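You operate a simulated robot arm through the tools that you are given. There is no shell and no other tool. Be economical: measure what you need, move in short steps, check, and stop when the job is done.

You run a simulated robot arm. Do the job below in one go: nothing can be reset, and whatever is moved stays where it is left.

Task
Switch the board off and wipe off both marks with the eraser.
Fine: put the eraser back on the marker tray; leave the markers and the other controls. What is to be rubbed or washed off counts as gone when no trace of it is left.

It is judged by the outcome, as a careful person would: the job done as asked, and still so three seconds after it is handed in. It fails if anything else is knocked over, pushed out of place, dropped, spilled or broken.

Robot
A 6-joint arm with a two-finger parallel gripper on a trunk, on a base that drives. Base frame: it is fixed to the floor where the robot stands at the start and does not move with it; the origin is under the middle of the robot, x ahead of it, y to its left, z up. Units: m, rad, N and s.
Its first joint turns from -2.897 to 2.897 rad. Places, roughly: black marker [0, -1.5, 1]; board eraser [0, -1.75, 1]; board switch [0.6, 0, 1]; green mark [0.3, -1.1, 1.2]; picture knob [0.6, -0.1, 1]; purple mark [0.2, -1.6, 1.3]; purple marker [0.25, -1.25, 1]; sound switch [0.5, -0.2, 1]; top of the marker tray [0.1, -1.4, 0.9]; whiteboard [0.2, -1.5, 1.6]. Payload 3.91 kg.
The tool frame sits at the grasp point between the pads (the TCP): z along the fingers, y along the line on which they close. The tips reach 0.03 m beyond it. Largest opening 0.11 m; finger width 0.02, thickness 0.01; the body of the gripper, 0.048 by 0.112 m, starts 0.055 m behind the TCP.
Orientation is that of the tool frame in the base frame, as a unit quaternion [x, y, z, w]. With the fingers straight down and closing along the base's y, the tool's x points along the base's -x, its y along +y and its z along -z.

Tools
- The arm moves only by the tool nudge_tool. Its argument "commands" is a list that holds one entry, the list of rows, each a list of 7 numbers: the shift along the tool's x, y, z in m, then the turn, a rotation vector about the tool's x, y, z in rad, then the finger opening in m, from 0 to 0.11. In form: [[[tx, ty, tz, ax, ay, az, jaw], ...]]. A call has 1 to 20 rows; each row shifts and turns the commanded pose from where the row before left it, along the tool's axes as they then stand. Rows are played at 5 a second. More than 0.05 m and 0.15 rad between two rows, or a gripper value outside its range, and nothing of the call is played. Where a pose cannot be reached the arm comes as near as it can. A force on the tool above 40 N (or 10 N above the force at the start of the call, whichever is more), or a blocked arm, ends the call early, and 0.2 s more pass. The fingers move at their own pace (about 0.153 m/s each) and stop on an object; they squeeze with about 44 N. The grip force told is the motor's: it shows also when the fingers shut on nothing. Time passes only in rows, and 0.2 s behind the last, so rows that do not move let the fingers close. It gives the time, the measured TCP pose, the force on the tool (base axes), the opening and the grip force at its end, in the units of the frame above (readings bear some noise), with the torque about the TCP (base axes, N m) and any sound that the robot's microphone picked up.
- Cameras (640 x 400 px; columns grow to the right, rows downward): "scene" is now at [0.1563, 0.1443, 1.4072]; the picture's right is [-0.94, -0.35, 0.00], its down [-0.08, 0.23, -0.97] and it looks along [0.34, -0.91, -0.24] (base axes); focal length 214 px, centre (320, 200). "wrist" rides on the gripper at [0.072, 0.017, -0.103] in the tool frame; the picture's right is [-0.23, 0.97, 0.00], its down [-0.76, -0.18, -0.62] and it looks along [-0.61, -0.14, 0.78] (tool axes); focal length 222 px, centre (320, 200). There is no depth. A picture from a camera that has moved, and an enlarged one, comes with that camera's place and axes in the base frame and with its lens. The place of the scene camera against the robot may be out by one fixed shift of up to 0.012 m in any direction.
- grab_frame(camera): a new picture of that camera. It takes no simulated time.
- roll_base(legs): drives the robot by 1 to 6 legs, each [ahead, turn to the left] in m and rad, along the robot's own axes; the way and the turn of a leg run together, so that a leg with both is an arc; at most 1.5 m and 3.142 rad a leg. The arm and the cameras ride along, it lands a little off, and it stops where it bumps. It gives what a move gives.
- head_to(pan, tilt): turns the head with the scene camera to pan (to the left, within 2.094 rad either way) and tilt (down, from -0.506 to 1.204), counted from straight ahead of the robot. It gives what a move gives.
- zoom(camera, box): a new picture of the part [left, top, right, bottom] of that camera's present view, enlarged. It takes no simulated time.
- job_done(): hands the job in; it is judged then, once.

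Work in short steps. Places have to be worked out from the pictures, the camera data and where the tool is seen: move nearer, look again, correct. Check each grasp and each placing, and mend what went wrong. You have 120 turns and 98 pictures in all, those below and enlarged ones among them. Open the gripper and draw the arm clear of the work before you hand the job in, unless the task says otherwise; then end with one line.

The tools are called as name(argument=value, ...) on one line, values as JSON. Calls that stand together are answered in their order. nudge_tool: Moves the arm, as the interface text tells. Its arguments: {"type":"object","properties":{"commands":{"type":"array"}},"required":["commands"]} The other tools are called the same way: roll_base (legs) drives the base; head_to (pan, tilt) turns the head that bears the scene camera; grab_frame (camera) takes a picture; zoom (camera, box) takes an enlarged picture of a part of a camera's view; job_done () hands the job in.

At the start:

```text
time_s: 0.0
eef_pos: [0.0844, -0.4337, 1.3743]
ee_rot: [0.0, 1.0, 0.0, 0.0]
force: [0.0, -0.3, -0.6]
wrist_torque: [0.01, -0.01, 0.0]
width: 0.1098
grasp_force: 0.1
robot x, y, heading: [-0.0001, -0.0004, -0.002]
head pan, tilt: [-1.215, 0.243]
```

scene: 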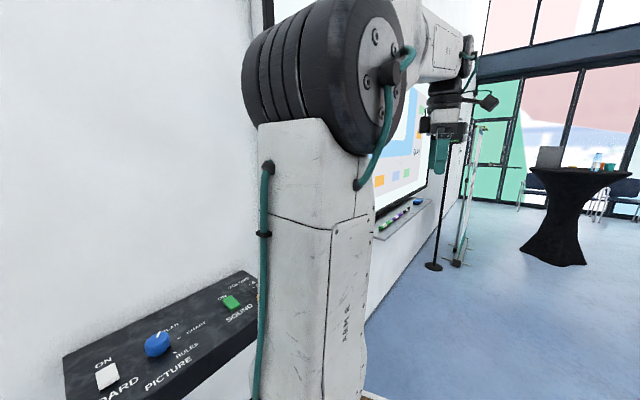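
wrist: 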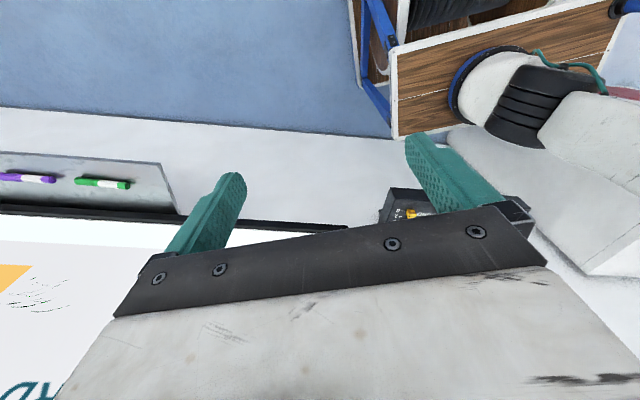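

I start by looking at the control panel with the head turned toward it.

head_to(pan=-0.3, tilt=0.6)

grab_frame(camera="scene")

```text
time_s: 1.2
eef_pos: [0.0838, -0.4332, 1.3754]
ee_rot: [0.0, 1.0, 0.0, 0.0]
force: [0.5, 0.5, 0.0]
wrist_torque: [-0.01, 0.03, -0.01]
width: 0.1099
grasp_force: 0.2
robot x, y, heading: [0.0015, -0.0023, -0.005]
head pan, tilt: [-0.3, 0.6]
```

```text
95 pictures are left
camera scene: at [0.2081, 0.2056, 1.3744], right [-0.3, -0.95, 0.0], down [-0.54, 0.17, -0.83], along [0.79, -0.24, -0.56], focal length 214 px, centre (320, 200)
```

scene: 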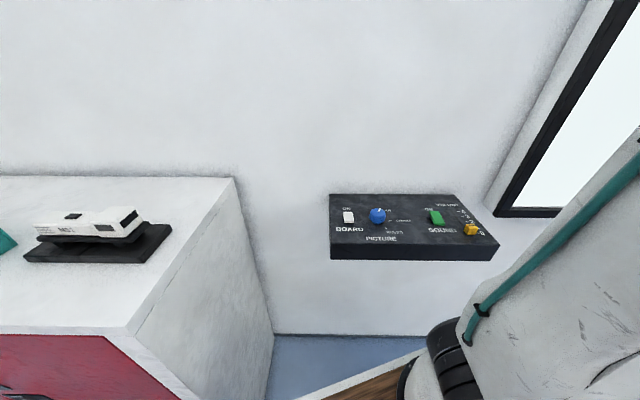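

zoom(camera="scene", box=[310, 170, 510, 280])

head_to(pan=-1.5, tilt=0.2)

grab_frame(camera="scene")

```text
3.20 times, centred on (410, 225) of scene
camera zoom: at [0.2081, 0.2056, 1.3744], right [-0.3, -0.95, 0.0], down [-0.54, 0.17, -0.83], along [0.79, -0.24, -0.56], focal length 686 px, centre (32, 120)
```

zoom: 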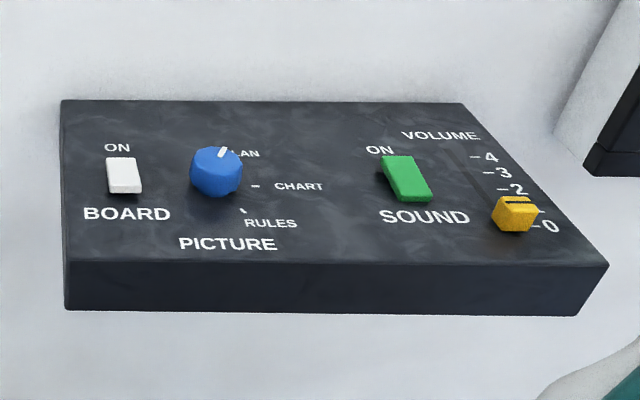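

```text
time_s: 2.6
eef_pos: [0.0839, -0.433, 1.3747]
ee_rot: [0.0, 1.0, 0.0, 0.0]
force: [-0.4, -0.3, 0.8]
wrist_torque: [0.03, -0.01, -0.01]
width: 0.1098
grasp_force: 0.0
robot x, y, heading: [-0.0008, -0.0016, -0.003]
head pan, tilt: [-1.499, 0.201]
```

```text
93 pictures are left
camera scene: at [0.1304, 0.1389, 1.4112], right [-1.0, -0.07, 0.0], down [-0.01, 0.2, -0.98], along [0.07, -0.98, -0.2], focal length 214 px, centre (320, 200)
```

scene: 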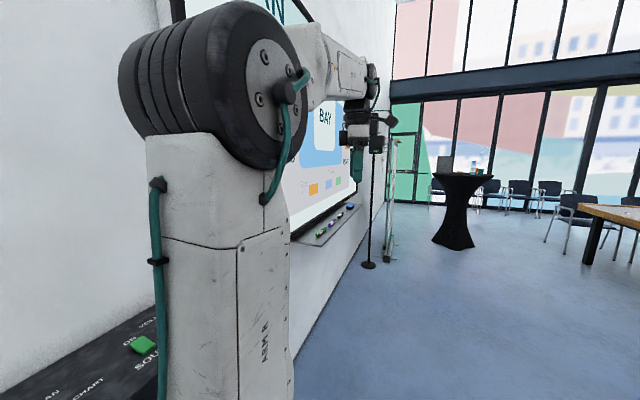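

The board switch is a white rocker near (0.63, 0.0, 1.0), with "ON" on its wall side. The wall runs along about (-0.33,-0.94). I swing the arm out and round to above the console, closing the fingers.

nudge_tool(commands=[[[-0.047, 0.01, 0, 0, 0, 0, 0], [-0.047, 0.01, 0, 0, 0, 0, 0], [-0.047, 0.01, 0, 0, 0, 0, 0], [-0.047, 0.01, 0, 0, 0, 0, 0], [-0.047, 0.01, 0, 0, 0, 0, 0], [-0.029, 0.037, 0.01, 0, 0, 0, 0], [-0.029, 0.037, 0.01, 0, 0, 0, 0], [-0.029, 0.037, 0.01, 0, 0, 0, 0], [-0.029, 0.037, 0.01, 0, 0, 0, 0], [-0.029, 0.037, 0.01, 0, 0, 0, 0], [-0.029, 0.037, 0.01, 0, 0, 0, 0], [-0.029, 0.037, 0.01, 0, 0, 0, 0], [-0.029, 0.037, 0.01, 0, 0, 0, 0], [0, 0.037, 0.01, 0, 0, 0, 0], [0, 0, 0, 0, 0, 0, 0]]])

head_to(pan=-0.3, tilt=0.6)

grab_frame(camera="scene")

grab_frame(camera="wrist")

```text
time_s: 5.8
eef_pos: [0.5527, -0.0514, 1.2863]
ee_rot: [0.0, 1.0, 0.0, 0.0]
force: [0.1, -0.2, 0.0]
wrist_torque: [0.01, 0.01, 0.0]
width: 0.0
grasp_force: 38.1
robot x, y, heading: [0.0005, 0.0011, 0.006]
head pan, tilt: [-1.499, 0.201]
```

```text
time_s: 7.2
eef_pos: [0.5519, -0.0508, 1.2864]
ee_rot: [0.0, 1.0, 0.0, 0.001]
force: [-0.1, 0.9, 0.5]
wrist_torque: [0.0, 0.02, 0.02]
width: 0.0
grasp_force: 37.7
robot x, y, heading: [-0.0026, -0.0017, -0.0]
head pan, tilt: [-0.3, 0.6]
```

```text
92 pictures are left
camera scene: at [0.2081, 0.2057, 1.3744], right [-0.3, -0.96, 0.0], down [-0.54, 0.17, -0.83], along [0.79, -0.24, -0.56], focal length 214 px, centre (320, 200)
```

scene: 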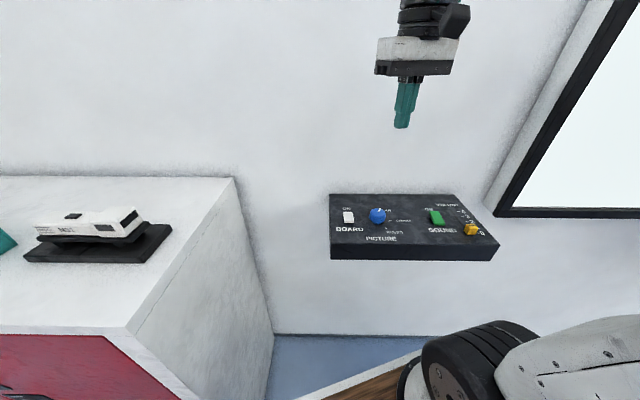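

```text
91 pictures are left
camera wrist: at [0.4795, -0.0344, 1.39], right [0.23, 0.97, 0.0], down [0.76, -0.18, 0.62], along [0.61, -0.14, -0.78], focal length 222 px, centre (320, 200)
```

wrist: 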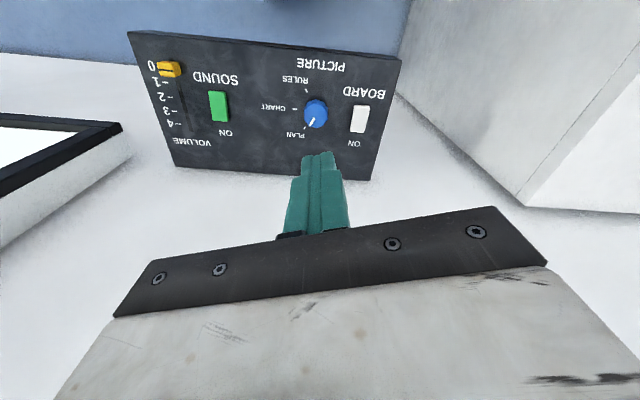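

Wrist and scene views together put the switch at about (0.622, 0.002, 1.006). I zoom in on the rocker to see its tilt.

zoom(camera="wrist", box=[300, 80, 400, 160])

zoom(camera="scene", box=[325, 195, 405, 245])

```text
5.00 times, centred on (350, 120) of wrist
camera zoom: at [0.4795, -0.0344, 1.39], right [0.23, 0.97, 0.0], down [0.76, -0.18, 0.62], along [0.61, -0.14, -0.78], focal length 1111 px, centre (170, 600)
```

zoom: 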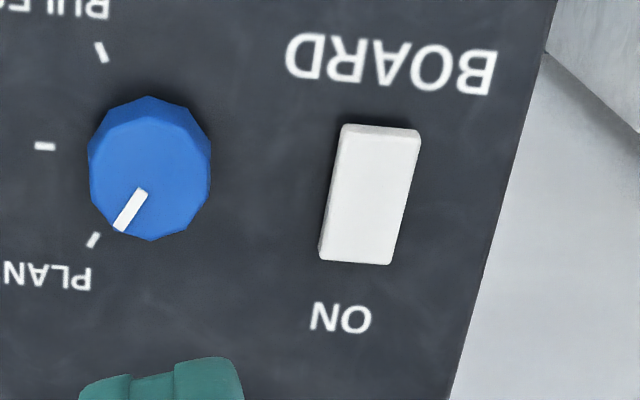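

```text
8.00 times, centred on (365, 220) of scene
camera zoom: at [0.2081, 0.2057, 1.3744], right [-0.3, -0.96, 0.0], down [-0.54, 0.17, -0.83], along [0.79, -0.24, -0.56], focal length 1716 px, centre (-40, 40)
```

zoom: 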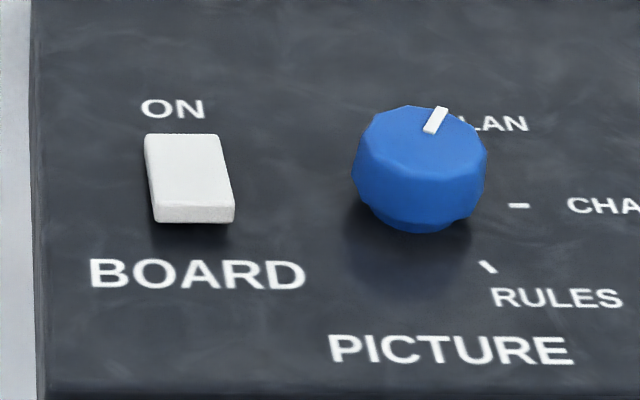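

The near (label-side) end is raised, so the switch is on. I move above that end at (0.607, 0.007) and stop short of touching.

nudge_tool(commands=[[[-0.00925, 0.0097, 0.0333, 0, 0, 0, 0], [-0.00925, 0.0097, 0.0333, 0, 0, 0, 0], [-0.00925, 0.0097, 0.0333, 0, 0, 0, 0], [-0.00925, 0.0097, 0.0333, 0, 0, 0, 0], [-0.00925, 0.0097, 0.0333, 0, 0, 0, 0], [-0.00925, 0.0097, 0.0333, 0, 0, 0, 0], [0, 0, 0, 0, 0, 0, 0]]])

zoom(camera="scene", box=[305, 165, 425, 255])

grab_frame(camera="wrist")

```text
time_s: 8.8
eef_pos: [0.6071, 0.0085, 1.0848]
ee_rot: [-0.001, 1.0, 0.0, 0.0]
force: [0.6, -0.2, 0.7]
wrist_torque: [0.03, -0.04, 0.0]
width: 0.0
grasp_force: 37.9
robot x, y, heading: [0.004, -0.0006, 0.0]
head pan, tilt: [-0.3, 0.6]
```

```text
4.44 times, centred on (365, 210) of scene
camera zoom: at [0.2081, 0.2058, 1.3744], right [-0.3, -0.96, 0.0], down [-0.54, 0.17, -0.83], along [0.79, -0.24, -0.56], focal length 953 px, centre (120, 156)
```

zoom: 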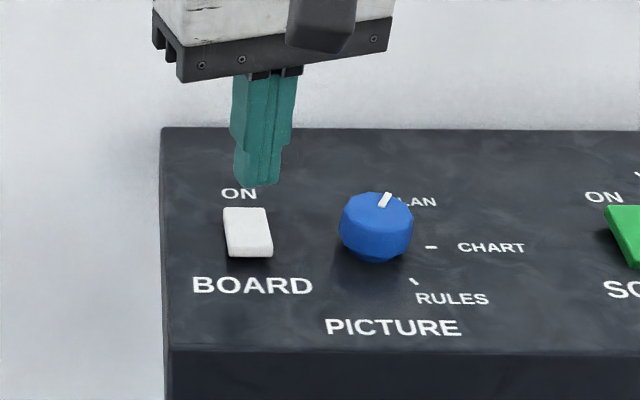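

```text
87 pictures are left
camera wrist: at [0.5332, 0.0242, 1.1886], right [0.23, 0.97, 0.0], down [0.76, -0.18, 0.62], along [0.61, -0.14, -0.78], focal length 222 px, centre (320, 200)
```

wrist: 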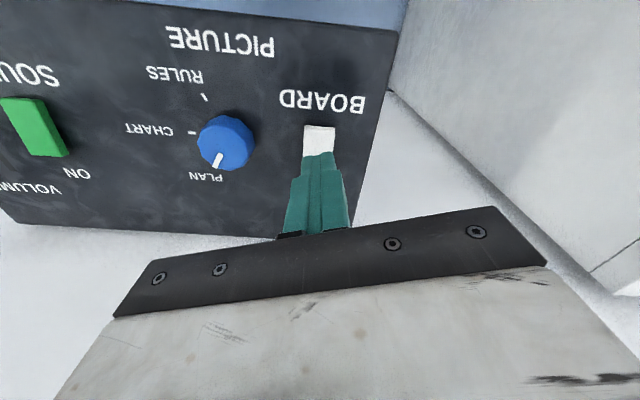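

Fingers are over the near end (edge at about x=0.597, y=0.01). I lower in small steps until it gives.

nudge_tool(commands=[[[0, 0, 0.008, 0, 0, 0, 0], [0, 0, 0.008, 0, 0, 0, 0], [0, 0, 0.008, 0, 0, 0, 0], [0, 0, 0.006, 0, 0, 0, 0], [0, 0, 0.005, 0, 0, 0, 0], [0, 0, 0.005, 0, 0, 0, 0], [0, 0, 0.004, 0, 0, 0, 0], [0, 0, 0, 0, 0, 0, 0]]])

zoom(camera="scene", box=[305, 165, 425, 255])

```text
time_s: 10.6
eef_pos: [0.608, 0.0079, 1.0409]
ee_rot: [0.0, 1.0, 0.0, 0.0]
force: [-3.6, 2.1, 6.5]
wrist_torque: [0.01, 0.05, 0.02]
width: 0.0
grasp_force: 37.8
robot x, y, heading: [0.0033, 0.0009, 0.005]
head pan, tilt: [-0.3, 0.6]
```

```text
4.44 times, centred on (365, 210) of scene
camera zoom: at [0.2078, 0.2059, 1.3744], right [-0.3, -0.96, 0.0], down [-0.54, 0.17, -0.83], along [0.79, -0.24, -0.56], focal length 953 px, centre (120, 156)
```

zoom: 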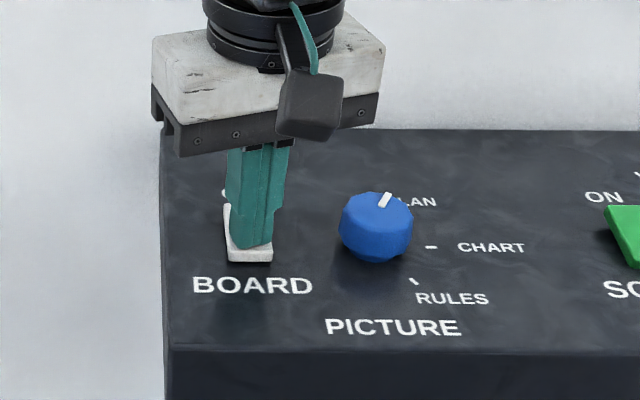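

Contact is made at 6.5 N, but the rocker hasn't moved noticeably yet. I press further, in small steps.

nudge_tool(commands=[[[0, 0, 0.003, 0, 0, 0, 0], [0, 0, 0.003, 0, 0, 0, 0], [0, 0, 0.003, 0, 0, 0, 0], [0, 0, 0.002, 0, 0, 0, 0], [0, 0, 0, 0, 0, 0, 0]]])

zoom(camera="scene", box=[305, 165, 425, 255])

```text
time_s: 11.1
eef_pos: [0.607, 0.0082, 1.0411]
ee_rot: [0.0, 1.0, 0.0, 0.001]
force: [-12.6, -0.9, 18.9]
wrist_torque: [-0.13, 0.18, -0.06]
width: 0.0001
grasp_force: 38.1
robot x, y, heading: [-0.0018, 0.0003, -0.003]
head pan, tilt: [-0.3, 0.6]
stopped in row 2: the force on the tool passed its limit at 48 N (the readings are from after the stop); the commanded pose is now the measured one
```

```text
4.44 times, centred on (365, 210) of scene
camera zoom: at [0.207, 0.2057, 1.3746], right [-0.3, -0.96, 0.0], down [-0.54, 0.17, -0.83], along [0.79, -0.24, -0.56], focal length 953 px, centre (120, 156)
```

zoom: 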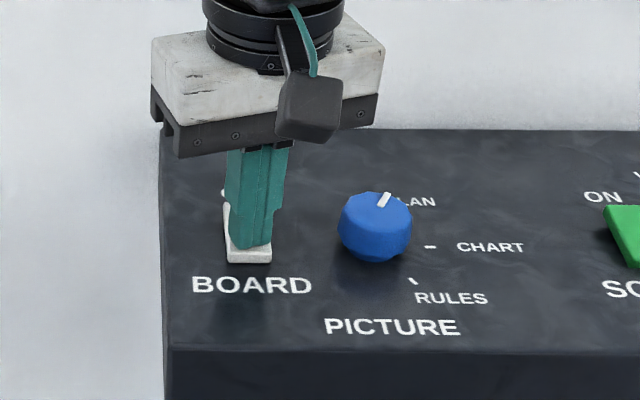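

It hit a hard stop at 48 N. It may already have flipped, so I lift off and look.

nudge_tool(commands=[[[0.0, 0, -0.02, 0, 0, 0, 0], [0, 0, -0.04, 0, 0, 0, 0], [0.02, 0, -0.04, 0, 0, 0, 0], [0, 0, -0.04, 0, 0, 0, 0], [0, 0, 0, 0, 0, 0, 0]]])

zoom(camera="scene", box=[325, 195, 405, 245])

grab_frame(camera="wrist")

```text
time_s: 12.3
eef_pos: [0.5868, 0.0081, 1.181]
ee_rot: [0.0, 1.0, 0.0, 0.002]
force: [-0.9, -0.5, 1.0]
wrist_torque: [0.02, 0.02, -0.04]
width: 0.0003
grasp_force: 38.1
robot x, y, heading: [0.0017, 0.0019, 0.002]
head pan, tilt: [-0.3, 0.6]
```

```text
8.00 times, centred on (365, 220) of scene
camera zoom: at [0.2081, 0.2058, 1.3744], right [-0.3, -0.96, 0.0], down [-0.54, 0.17, -0.83], along [0.79, -0.24, -0.57], focal length 1716 px, centre (-40, 40)
```

zoom: 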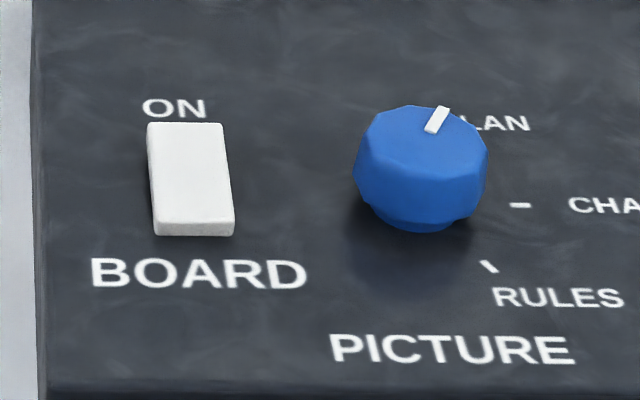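

```text
83 pictures are left
camera wrist: at [0.5136, 0.0241, 1.2847], right [0.23, 0.97, 0.0], down [0.76, -0.18, 0.63], along [0.61, -0.14, -0.78], focal length 222 px, centre (320, 200)
```

wrist: 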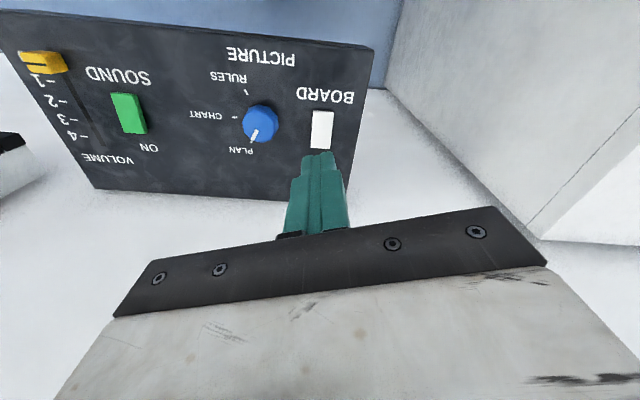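

The far end is now raised and the near end pressed, so the switch is off. I retrace the arm to its travel pose and look at the board.

nudge_tool(commands=[[[0, 0, -0.04, 0, 0, 0, 0], [0, -0.03, -0.04, 0, 0, 0, 0], [0.03, -0.04, -0.02, 0, 0, 0, 0], [0.03, -0.04, -0.02, 0, 0, 0, 0], [0.03, -0.04, -0.02, 0, 0, 0, 0], [0.03, -0.04, -0.02, 0, 0, 0, 0], [0.03, -0.04, -0.02, 0, 0, 0, 0], [0.03, -0.04, -0.01, 0, 0, 0, 0], [0.03, -0.04, 0, 0, 0, 0, 0], [0.03, -0.04, 0, 0, 0, 0, 0], [0.03, -0.04, 0, 0, 0, 0, 0], [0.047, -0.01, 0, 0, 0, 0, 0], [0.047, -0.01, 0, 0, 0, 0, 0], [0.047, -0.01, 0, 0, 0, 0, 0], [0.047, -0.01, 0, 0, 0, 0, 0.05], [0.047, -0.01, 0, 0, 0, 0, 0.11]]])

head_to(pan=-1.45, tilt=0.1)

grab_frame(camera="scene")

grab_frame(camera="wrist")

```text
refused: row 3 steps farther than a row can; nothing moved
```

```text
time_s: 13.6
eef_pos: [0.5878, 0.0083, 1.1805]
ee_rot: [0.0, 1.0, 0.0, 0.002]
force: [0.4, -0.3, -0.4]
wrist_torque: [0.0, 0.01, -0.01]
width: 0.0
grasp_force: 37.9
robot x, y, heading: [0.0017, -0.002, 0.002]
head pan, tilt: [-1.45, 0.099]
```

```text
82 pictures are left
camera scene: at [0.1347, 0.1406, 1.4205], right [-0.99, -0.12, 0.0], down [-0.01, 0.1, -0.99], along [0.12, -0.99, -0.1], focal length 214 px, centre (320, 200)
```

scene: 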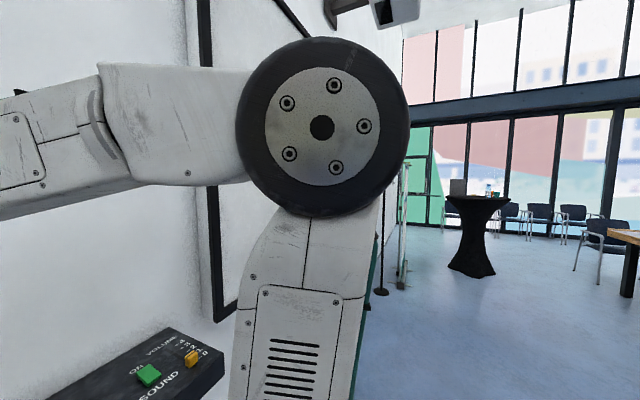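

```text
81 pictures are left
camera wrist: at [0.5137, 0.0241, 1.2843], right [0.23, 0.97, 0.0], down [0.76, -0.18, 0.63], along [0.61, -0.14, -0.78], focal length 222 px, centre (320, 200)
```

wrist: 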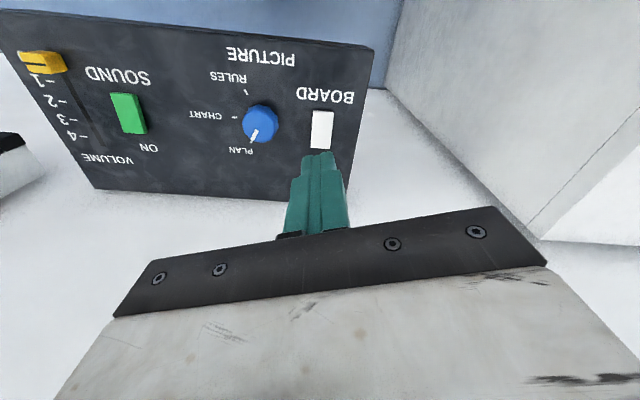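

A row was over 0.05 m. Retrying the retreat with shorter rows.

nudge_tool(commands=[[[0, 0, -0.04, 0, 0, 0, 0], [0, -0.03, -0.039, 0, 0, 0, 0], [0.027, -0.036, -0.02, 0, 0, 0, 0], [0.027, -0.036, -0.02, 0, 0, 0, 0], [0.027, -0.036, -0.02, 0, 0, 0, 0], [0.027, -0.036, -0.02, 0, 0, 0, 0], [0.027, -0.036, -0.02, 0, 0, 0, 0], [0.027, -0.036, -0.01, 0, 0, 0, 0], [0.027, -0.036, 0, 0, 0, 0, 0], [0.027, -0.036, 0, 0, 0, 0, 0], [0.027, -0.036, 0, 0, 0, 0, 0], [0.047, -0.012, 0, 0, 0, 0, 0], [0.047, -0.012, 0, 0, 0, 0, 0], [0.047, -0.012, 0, 0, 0, 0, 0], [0.047, -0.012, 0, 0, 0, 0, 0.05], [0.047, -0.012, 0, 0, 0, 0, 0.11], [0.025, -0.01, 0, 0, 0, 0, 0.11]]])

head_to(pan=-1.2, tilt=0.1)

grab_frame(camera="scene")

grab_frame(camera="wrist")

```text
time_s: 17.2
eef_pos: [0.0825, -0.4166, 1.3661]
ee_rot: [0.001, 1.0, -0.001, 0.002]
force: [0.0, 0.0, 0.1]
wrist_torque: [-0.03, 0.03, 0.01]
width: 0.1103
grasp_force: 0.2
robot x, y, heading: [-0.0011, -0.0019, -0.003]
head pan, tilt: [-1.45, 0.099]
```

```text
time_s: 18.0
eef_pos: [0.0832, -0.4151, 1.3665]
ee_rot: [-0.001, 1.0, -0.001, 0.002]
force: [-0.6, 0.3, 0.0]
wrist_torque: [-0.01, -0.02, 0.0]
width: 0.11
grasp_force: 0.1
robot x, y, heading: [-0.0012, 0.002, 0.005]
head pan, tilt: [-1.201, 0.099]
```

```text
80 pictures are left
camera scene: at [0.1568, 0.146, 1.4206], right [-0.93, -0.36, 0.0], down [-0.04, 0.09, -0.99], along [0.36, -0.93, -0.1], focal length 214 px, centre (320, 200)
```

scene: 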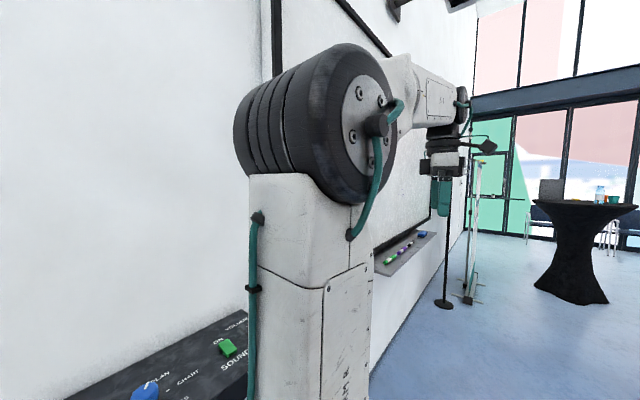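

```text
79 pictures are left
camera wrist: at [0.0101, -0.4003, 1.47], right [0.23, 0.97, 0.0], down [0.76, -0.18, 0.63], along [0.61, -0.14, -0.78], focal length 222 px, centre (320, 200)
```

wrist: 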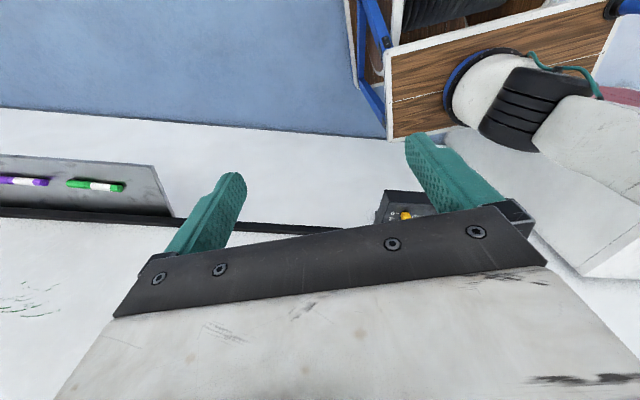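

The board is now off. Before driving, I check the floor around the robot.

head_to(pan=-2.05, tilt=0.45)

grab_frame(camera="scene")

head_to(pan=1.6, tilt=0.7)

grab_frame(camera="scene")

head_to(pan=0.2, tilt=1.1)

grab_frame(camera="scene")

```text
time_s: 19.2
eef_pos: [0.0839, -0.4153, 1.3659]
ee_rot: [0.0, 1.0, 0.0, 0.002]
force: [-0.7, -0.4, -0.1]
wrist_torque: [0.01, 0.0, -0.04]
width: 0.1099
grasp_force: 0.0
robot x, y, heading: [0.0022, -0.0002, -0.001]
head pan, tilt: [-2.051, 0.45]
```

```text
78 pictures are left
camera scene: at [0.0812, 0.1503, 1.388], right [-0.89, 0.46, 0.0], down [0.2, 0.39, -0.9], along [-0.42, -0.8, -0.43], focal length 214 px, centre (320, 200)
```

scene: 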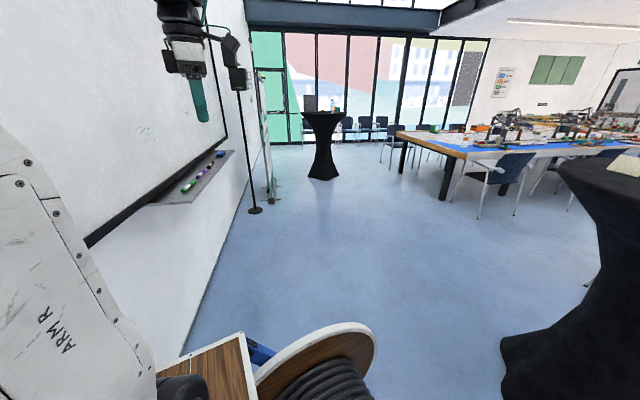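

```text
time_s: 22.2
eef_pos: [0.0841, -0.416, 1.366]
ee_rot: [0.001, 1.0, 0.0, 0.002]
force: [-0.1, 0.2, -0.2]
wrist_torque: [0.02, -0.02, -0.02]
width: 0.1099
grasp_force: 0.1
robot x, y, heading: [-0.0033, -0.0008, 0.001]
head pan, tilt: [1.6, 0.7]
```

```text
77 pictures are left
camera scene: at [0.1211, 0.3168, 1.3658], right [1.0, 0.03, 0.0], down [0.02, -0.64, -0.77], along [-0.02, 0.76, -0.64], focal length 214 px, centre (320, 200)
```

scene: 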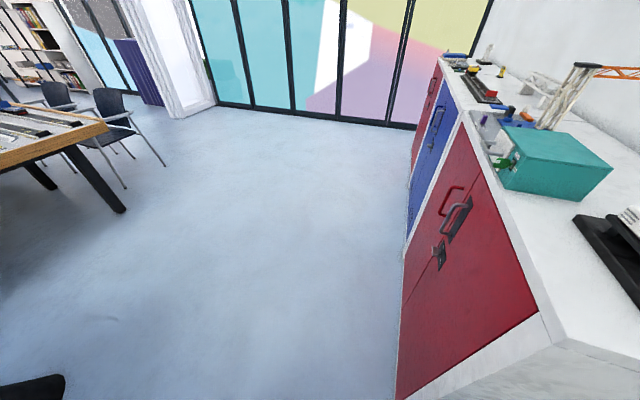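

```text
time_s: 23.7
eef_pos: [0.0839, -0.4161, 1.3657]
ee_rot: [0.0, 1.0, 0.0, 0.002]
force: [0.3, 0.2, 0.3]
wrist_torque: [0.0, -0.01, -0.01]
width: 0.1101
grasp_force: 0.1
robot x, y, heading: [-0.0016, 0.0049, -0.001]
head pan, tilt: [0.201, 1.1]
```

```text
76 pictures are left
camera scene: at [0.1854, 0.2445, 1.3358], right [0.2, -0.98, 0.0], down [-0.87, -0.18, -0.45], along [0.44, 0.09, -0.89], focal length 214 px, centre (320, 200)
```

scene: 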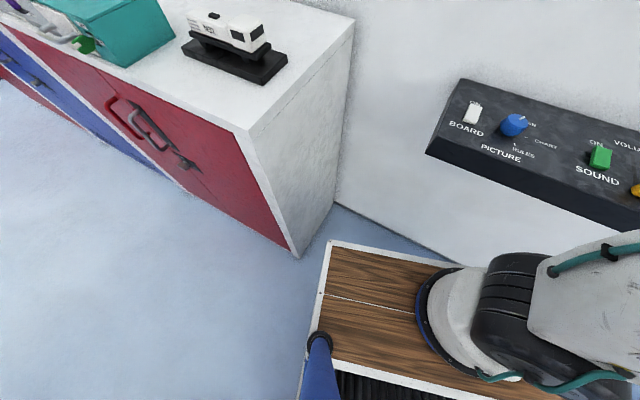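

The way along the wall is clear (pole stand at about (-0.3,-2.6)). I turn right along the wall and drive partway.

roll_base(legs=[[0, -1.95], [0.9, 0]])

head_to(pan=0.6, tilt=0.35)

grab_frame(camera="scene")

```text
time_s: 33.1
eef_pos: [-0.7615, -0.7155, 1.366]
ee_rot: [0.836, 0.549, -0.001, 0.001]
force: [-0.7, 0.4, -1.0]
wrist_torque: [-0.02, 0.0, -0.02]
width: 0.1102
grasp_force: 0.0
robot x, y, heading: [-0.3451, -0.8024, -1.98]
head pan, tilt: [0.201, 1.1]
```

```text
time_s: 34.2
eef_pos: [-0.7623, -0.7159, 1.366]
ee_rot: [0.836, 0.548, -0.001, 0.002]
force: [0.7, 0.2, 0.5]
wrist_torque: [-0.03, 0.05, 0.0]
width: 0.1098
grasp_force: 0.1
robot x, y, heading: [-0.3449, -0.8041, -1.985]
head pan, tilt: [0.6, 0.351]
```

```text
75 pictures are left
camera scene: at [-0.1718, -1.1124, 1.3971], right [-0.98, -0.19, 0.0], down [-0.07, 0.34, -0.94], along [0.18, -0.92, -0.34], focal length 214 px, centre (320, 200)
```

scene: 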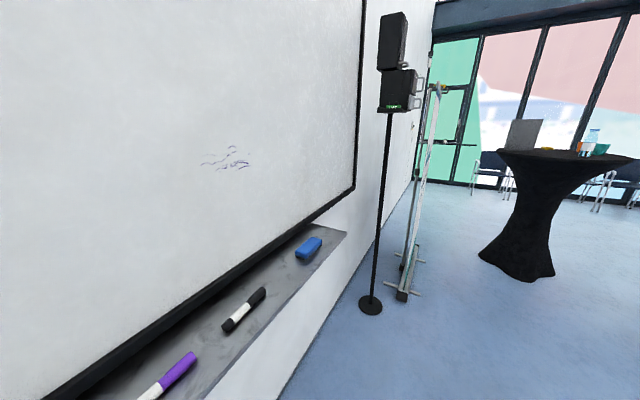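

I can see the eraser at about (0,-1.75), with the marker tray edge along about (-0.28,-0.96). I drive 0.45 m further and turn to face the wall.

zoom(camera="scene", box=[200, 210, 360, 330])

roll_base(legs=[[0.45, 0], [0, 1.7]])

head_to(pan=-0.5, tilt=0.3)

grab_frame(camera="scene")

```text
3.33 times, centred on (280, 270) of scene
camera zoom: at [-0.1718, -1.1124, 1.3971], right [-0.98, -0.19, 0.0], down [-0.07, 0.34, -0.94], along [0.18, -0.92, -0.34], focal length 715 px, centre (453, -33)
```

zoom: 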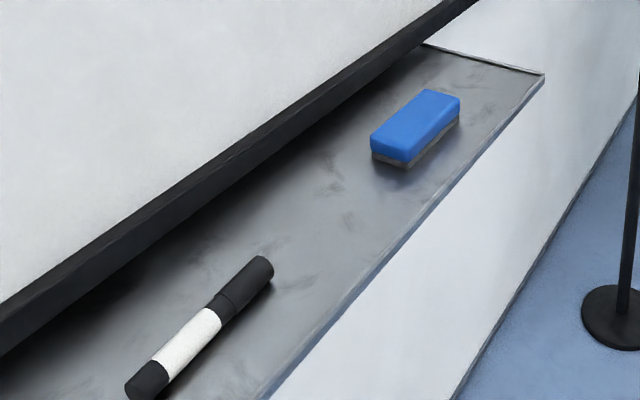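

```text
time_s: 41.0
eef_pos: [-0.5528, -1.6425, 1.3674]
ee_rot: [0.131, 0.991, 0.0, 0.001]
force: [0.1, -0.2, -0.5]
wrist_torque: [-0.02, 0.01, -0.01]
width: 0.1099
grasp_force: 0.1
robot x, y, heading: [-0.5257, -1.217, -0.264]
head pan, tilt: [0.6, 0.351]
```

```text
time_s: 42.4
eef_pos: [-0.5532, -1.6416, 1.3669]
ee_rot: [0.131, 0.991, 0.0, 0.002]
force: [1.0, -0.3, 0.5]
wrist_torque: [0.02, -0.04, 0.03]
width: 0.1099
grasp_force: 0.1
robot x, y, heading: [-0.5283, -1.2209, -0.262]
head pan, tilt: [-0.499, 0.3]
```

```text
73 pictures are left
camera scene: at [-0.2773, -1.0929, 1.4019], right [-0.69, -0.72, 0.0], down [-0.21, 0.2, -0.96], along [0.69, -0.66, -0.3], focal length 214 px, centre (320, 200)
```

scene: 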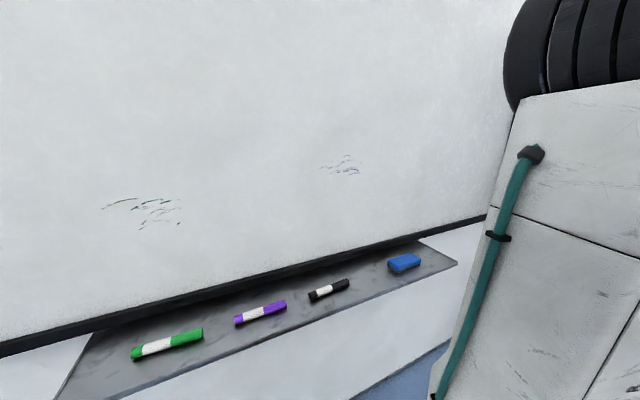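

Clear view of the tray and marks: the eraser is near (-0.01,-1.755), long side along the tray. I bring the hand near it with the wrist camera facing the wall.

nudge_tool(commands=[[[-0.045, 0, 0.012, 0, 0, 0, 0.11], [-0.045, 0, 0.012, 0, 0, 0, 0.11], [-0.045, 0, 0.012, 0, 0, 0, 0.11], [-0.045, 0, 0.012, 0, 0, 0, 0.11], [-0.045, 0, 0.012, 0, 0, 0, 0.11], [-0.045, 0, 0.012, 0, 0, 0, 0.11], [-0.045, 0, 0.012, 0, 0, 0, 0.11], [-0.045, 0, 0.012, 0, 0, 0, 0.11], [-0.045, 0, 0.012, 0, 0, 0, 0.11], [0, 0, 0, 0, 0, 0, 0.11]]])

grab_frame(camera="wrist")

grab_frame(camera="scene")

```text
time_s: 44.6
eef_pos: [-0.1626, -1.7476, 1.2554]
ee_rot: [0.131, 0.991, -0.001, 0.002]
force: [-0.2, 0.2, -0.7]
wrist_torque: [-0.02, -0.01, 0.01]
width: 0.1101
grasp_force: 0.0
robot x, y, heading: [-0.5254, -1.2188, -0.259]
head pan, tilt: [-0.499, 0.3]
```

```text
72 pictures are left
camera wrist: at [-0.2297, -1.7143, 1.3596], right [0.47, 0.88, 0.0], down [0.69, -0.37, 0.63], along [0.55, -0.3, -0.78], focal length 222 px, centre (320, 200)
```

wrist: 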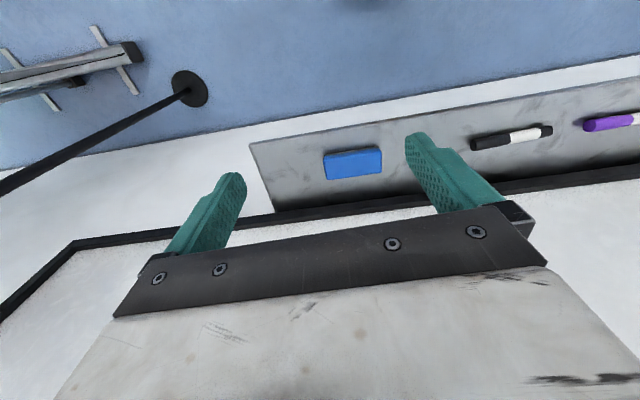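

```text
71 pictures are left
camera scene: at [-0.2774, -1.0929, 1.4019], right [-0.69, -0.72, 0.0], down [-0.21, 0.2, -0.96], along [0.69, -0.66, -0.3], focal length 214 px, centre (320, 200)
```

scene: 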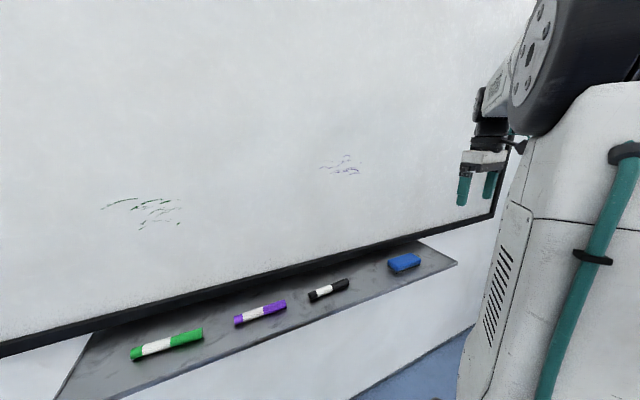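

The two views agree on the eraser at about (-0.006,-1.764,0.967). I yaw the hand so the fingers close across its short side, then approach partway and look again.

nudge_tool(commands=[[[0, 0, 0, 0, 0, 0.1462, 0.11], [0, 0, 0, 0, 0, 0.1462, 0.11], [0, 0, 0, 0, 0, 0.1462, 0.11], [0, 0, 0, 0, 0, 0.1462, 0.11], [0, 0, 0, 0, 0, 0.1462, 0.11], [0, 0, 0, 0, 0, 0.1462, 0.11], [0, 0, 0, 0, 0, 0.1462, 0.11], [0, 0, 0, 0, 0, 0.1462, 0.11], [0, 0, 0, 0, 0, 0.1462, 0.11], [0, 0, 0, 0, 0, 0.1462, 0.11], [0, 0, 0, 0, 0, 0.1462, 0.11], [0.01, 0.04, 0.0, 0, 0, 0, 0.11], [0.01, 0.04, 0.0, 0, 0, 0, 0.11], [0.01, 0.04, 0.0, 0, 0, 0, 0.11], [0, 0, 0, 0, 0, 0, 0.11]]])

grab_frame(camera="wrist")

grab_frame(camera="scene")

```text
time_s: 47.8
eef_pos: [-0.0376, -1.7536, 1.2597]
ee_rot: [0.805, 0.593, 0.001, 0.002]
force: [-0.2, 0.1, -0.5]
wrist_torque: [0.04, -0.03, 0.03]
width: 0.1101
grasp_force: 0.2
robot x, y, heading: [-0.5224, -1.2176, -0.265]
head pan, tilt: [-0.499, 0.3]
```

```text
70 pictures are left
camera wrist: at [-0.0005, -1.6905, 1.3639], right [0.86, -0.51, 0.0], down [-0.4, -0.67, 0.62], along [-0.31, -0.54, -0.78], focal length 222 px, centre (320, 200)
```

wrist: 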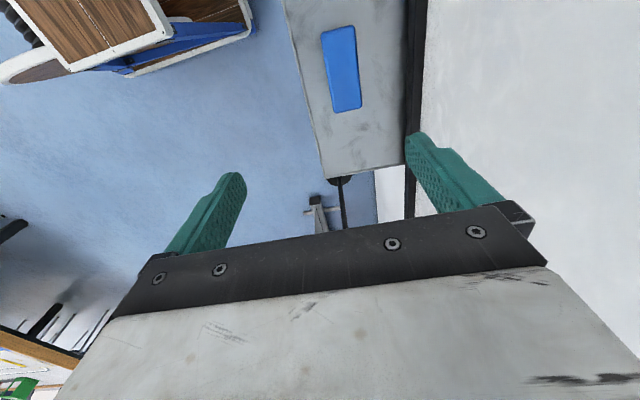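

```text
69 pictures are left
camera scene: at [-0.2774, -1.093, 1.4019], right [-0.69, -0.72, 0.0], down [-0.21, 0.2, -0.96], along [0.69, -0.66, -0.3], focal length 214 px, centre (320, 200)
```

scene: 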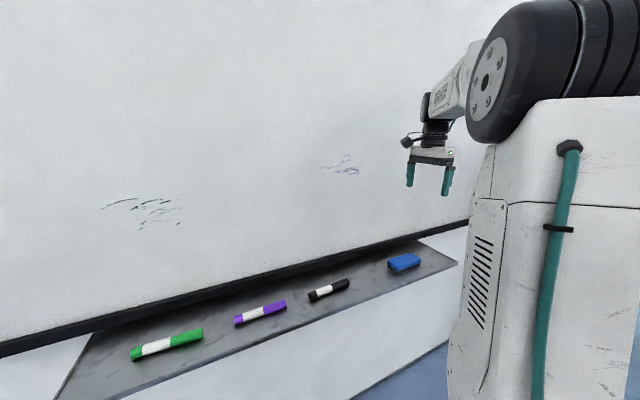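

The eraser centre is at about (0.002,-1.760), tilted about 0.32 rad. I trim the yaw, move over it and descend to z≈1.08, then look again.

nudge_tool(commands=[[[0.002, 0.01, 0, 0, 0, 0.02, 0.11], [0.002, 0.01, 0.03, 0, 0, 0, 0.11], [0.002, 0.01, 0.03, 0, 0, 0, 0.11], [0.001, 0.01, 0.04, 0, 0, 0, 0.11], [0, 0, 0.04, 0, 0, 0, 0.11], [0, 0, 0.04, 0, 0, 0, 0.11], [0, 0, 0, 0, 0, 0, 0.11]]])

grab_frame(camera="wrist")

zoom(camera="scene", box=[340, 180, 480, 280])

```text
time_s: 49.4
eef_pos: [0.0031, -1.7611, 1.079]
ee_rot: [0.811, 0.585, 0.001, 0.001]
force: [0.4, 0.3, 0.3]
wrist_torque: [-0.02, -0.02, 0.05]
width: 0.1101
grasp_force: 0.1
robot x, y, heading: [-0.5244, -1.2205, -0.261]
head pan, tilt: [-0.499, 0.3]
```

```text
68 pictures are left
camera wrist: at [0.0413, -1.6995, 1.1831], right [0.85, -0.52, 0.0], down [-0.41, -0.67, 0.62], along [-0.32, -0.53, -0.78], focal length 222 px, centre (320, 200)
```

wrist: 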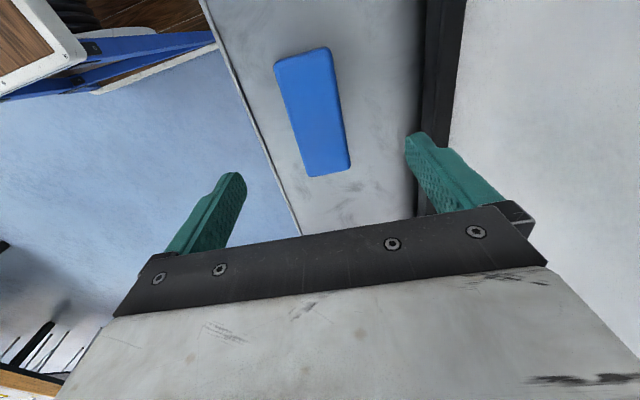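

```text
4.00 times, centred on (410, 230) of scene
camera zoom: at [-0.2774, -1.093, 1.4019], right [-0.69, -0.72, 0.0], down [-0.21, 0.2, -0.96], along [0.69, -0.66, -0.3], focal length 858 px, centre (-40, 80)
```

zoom: 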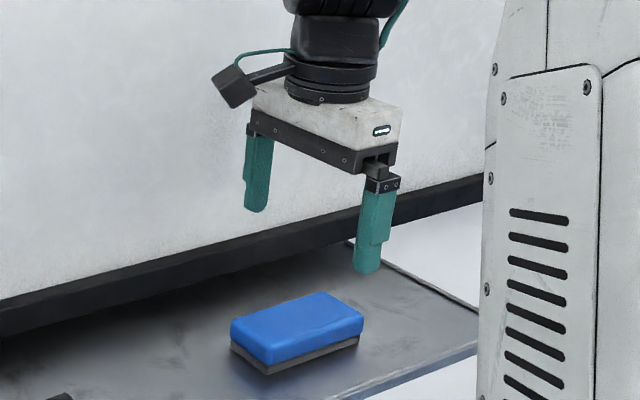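

The eraser is centred under the hand: top about 0.98, tray about 0.945, felt about 13 mm. I descend to TCP z≈0.988 so the tips hold only the blue part, then close.

nudge_tool(commands=[[[0, 0, 0.035, 0, 0, 0, 0.11], [0, 0, 0.03, 0, 0, 0, 0.11], [0, 0, 0.015, 0, 0, 0, 0.11], [0, 0, 0.011, 0, 0, 0, 0.11], [0, 0, 0, 0, 0, 0, 0.11]]])

zoom(camera="scene", box=[340, 180, 480, 280])

```text
time_s: 50.6
eef_pos: [0.0035, -1.7598, 0.9894]
ee_rot: [0.811, 0.585, 0.001, 0.002]
force: [-0.1, 0.2, 0.6]
wrist_torque: [-0.01, -0.02, -0.03]
width: 0.1103
grasp_force: 0.0
robot x, y, heading: [-0.5268, -1.2175, -0.271]
head pan, tilt: [-0.499, 0.3]
```

```text
4.00 times, centred on (410, 230) of scene
camera zoom: at [-0.2773, -1.093, 1.4019], right [-0.69, -0.72, 0.0], down [-0.21, 0.2, -0.96], along [0.69, -0.66, -0.3], focal length 858 px, centre (-40, 80)
```

zoom: 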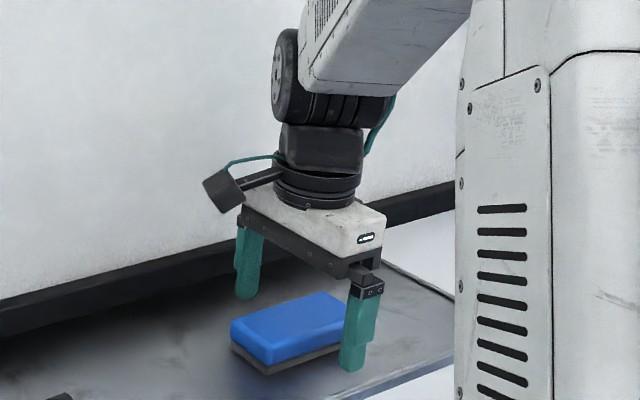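

Fingers straddle the eraser, tips above the felt. Closing.

nudge_tool(commands=[[[0, 0, 0.002, 0, 0, 0, 0.08], [0, 0, 0, 0, 0, 0, 0.04], [0, 0, 0, 0, 0, 0, 0.02], [0, 0, 0, 0, 0, 0, 0.02], [0, 0, 0, 0, 0, 0, 0.02]]])

zoom(camera="scene", box=[340, 180, 480, 280])

```text
time_s: 51.8
eef_pos: [0.0041, -1.7603, 0.987]
ee_rot: [0.811, 0.585, 0.002, 0.002]
force: [0.6, -1.0, 2.0]
wrist_torque: [-0.07, -0.08, 0.01]
width: 0.0489
grasp_force: 43.2
robot x, y, heading: [-0.5249, -1.2213, -0.266]
head pan, tilt: [-0.499, 0.3]
```

```text
4.00 times, centred on (410, 230) of scene
camera zoom: at [-0.2774, -1.093, 1.4019], right [-0.69, -0.72, 0.0], down [-0.21, 0.2, -0.96], along [0.69, -0.66, -0.3], focal length 858 px, centre (-40, 80)
```

zoom: 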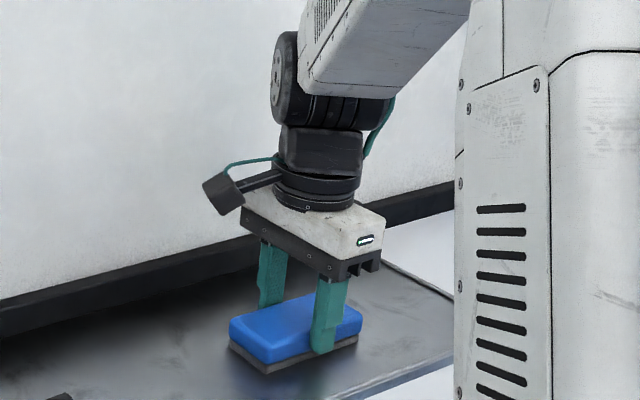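

Grip is firm (width 49 mm) on the blue part. I lift it and draw it back from the wall.

nudge_tool(commands=[[[0, 0, -0.02, 0, 0, 0, 0.02], [0, 0, -0.04, 0, 0, 0, 0.02], [0, 0, -0.05, 0, 0, 0, 0.02], [0, 0, -0.05, 0, 0, 0, 0.02], [0, 0, -0.05, 0, 0, 0, 0.02], [0.02, -0.045, -0.0, 0, 0, 0, 0.02], [0.02, -0.045, -0.0, 0, 0, 0, 0.02], [0.02, -0.045, -0.0, 0, 0, 0, 0.02], [0, 0, 0, 0, 0, 0, 0.02]]])

grab_frame(camera="wrist")

grab_frame(camera="scene")

```text
time_s: 53.8
eef_pos: [-0.1046, -1.6621, 1.1966]
ee_rot: [0.811, 0.585, 0.001, 0.001]
force: [-0.1, -0.2, -0.3]
wrist_torque: [0.02, -0.03, -0.03]
width: 0.0488
grasp_force: 43.1
robot x, y, heading: [-0.5245, -1.2195, -0.265]
head pan, tilt: [-0.499, 0.3]
```

```text
64 pictures are left
camera wrist: at [-0.0677, -1.5991, 1.3009], right [0.85, -0.52, 0.0], down [-0.41, -0.67, 0.62], along [-0.32, -0.53, -0.78], focal length 222 px, centre (320, 200)
```

wrist: 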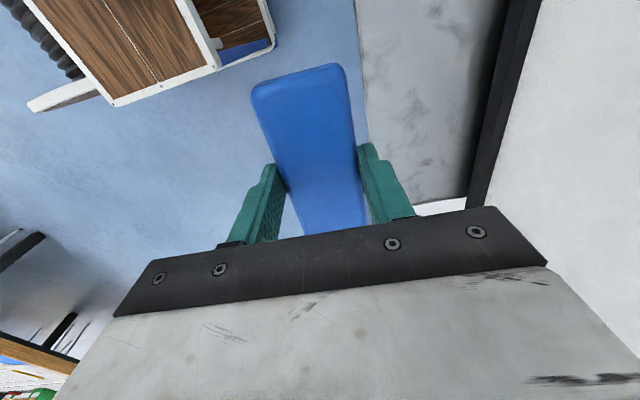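

```text
63 pictures are left
camera scene: at [-0.2772, -1.0931, 1.4019], right [-0.69, -0.72, 0.0], down [-0.21, 0.2, -0.96], along [0.69, -0.66, -0.3], focal length 214 px, centre (320, 200)
```

scene: 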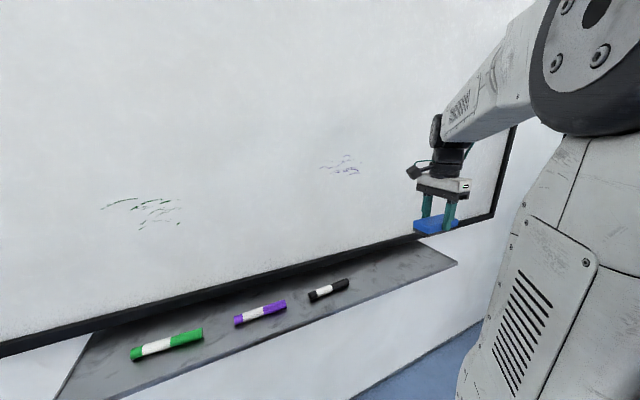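

Eraser held straight. I now tilt the hand so the felt faces the wall (rotate −90° about tool x).

nudge_tool(commands=[[[0, 0, -0.01, -0.1428, 0, 0, 0.02], [0, 0, -0.01, -0.1428, 0, 0, 0.02], [0, 0, -0.01, -0.1428, 0, 0, 0.02], [0, 0, 0, -0.1428, 0, 0, 0.02], [0, 0, 0, -0.1428, 0, 0, 0.02], [0, 0, 0, -0.1428, 0, 0, 0.02], [0, 0, 0, -0.1428, 0, 0, 0.02], [0, 0, 0, -0.1428, 0, 0, 0.02], [0, 0, 0, -0.1428, 0, 0, 0.02], [0, 0, 0, -0.1428, 0, 0, 0.02], [0, 0, 0, -0.1428, 0, 0, 0.02], [0, 0, 0, 0, 0, 0, 0.02]]])

grab_frame(camera="wrist")

grab_frame(camera="scene")

```text
time_s: 56.4
eef_pos: [-0.1114, -1.6608, 1.2255]
ee_rot: [0.573, 0.412, 0.414, 0.574]
force: [-0.4, -0.4, 0.2]
wrist_torque: [0.01, 0.03, 0.02]
width: 0.049
grasp_force: 43.7
robot x, y, heading: [-0.531, -1.2175, -0.266]
head pan, tilt: [-0.499, 0.3]
```

```text
62 pictures are left
camera wrist: at [-0.1871, -1.5592, 1.2428], right [-0.08, -0.21, 0.97], down [-0.83, -0.53, -0.18], along [0.55, -0.82, -0.14], focal length 222 px, centre (320, 200)
```

wrist: 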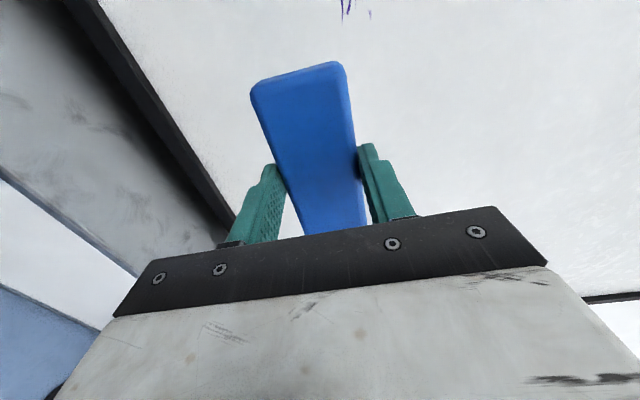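

```text
61 pictures are left
camera scene: at [-0.2773, -1.093, 1.4019], right [-0.69, -0.72, 0.0], down [-0.21, 0.2, -0.96], along [0.69, -0.66, -0.3], focal length 214 px, centre (320, 200)
```

scene: 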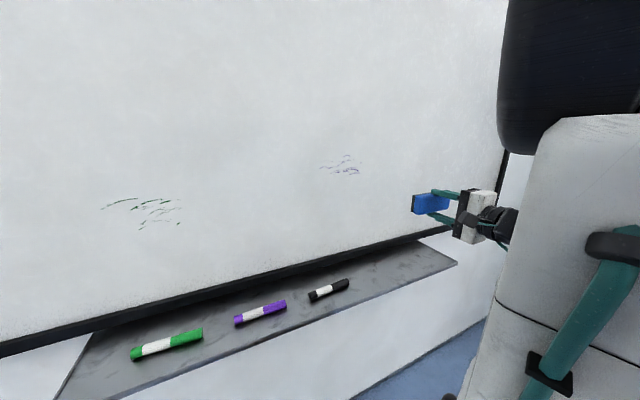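

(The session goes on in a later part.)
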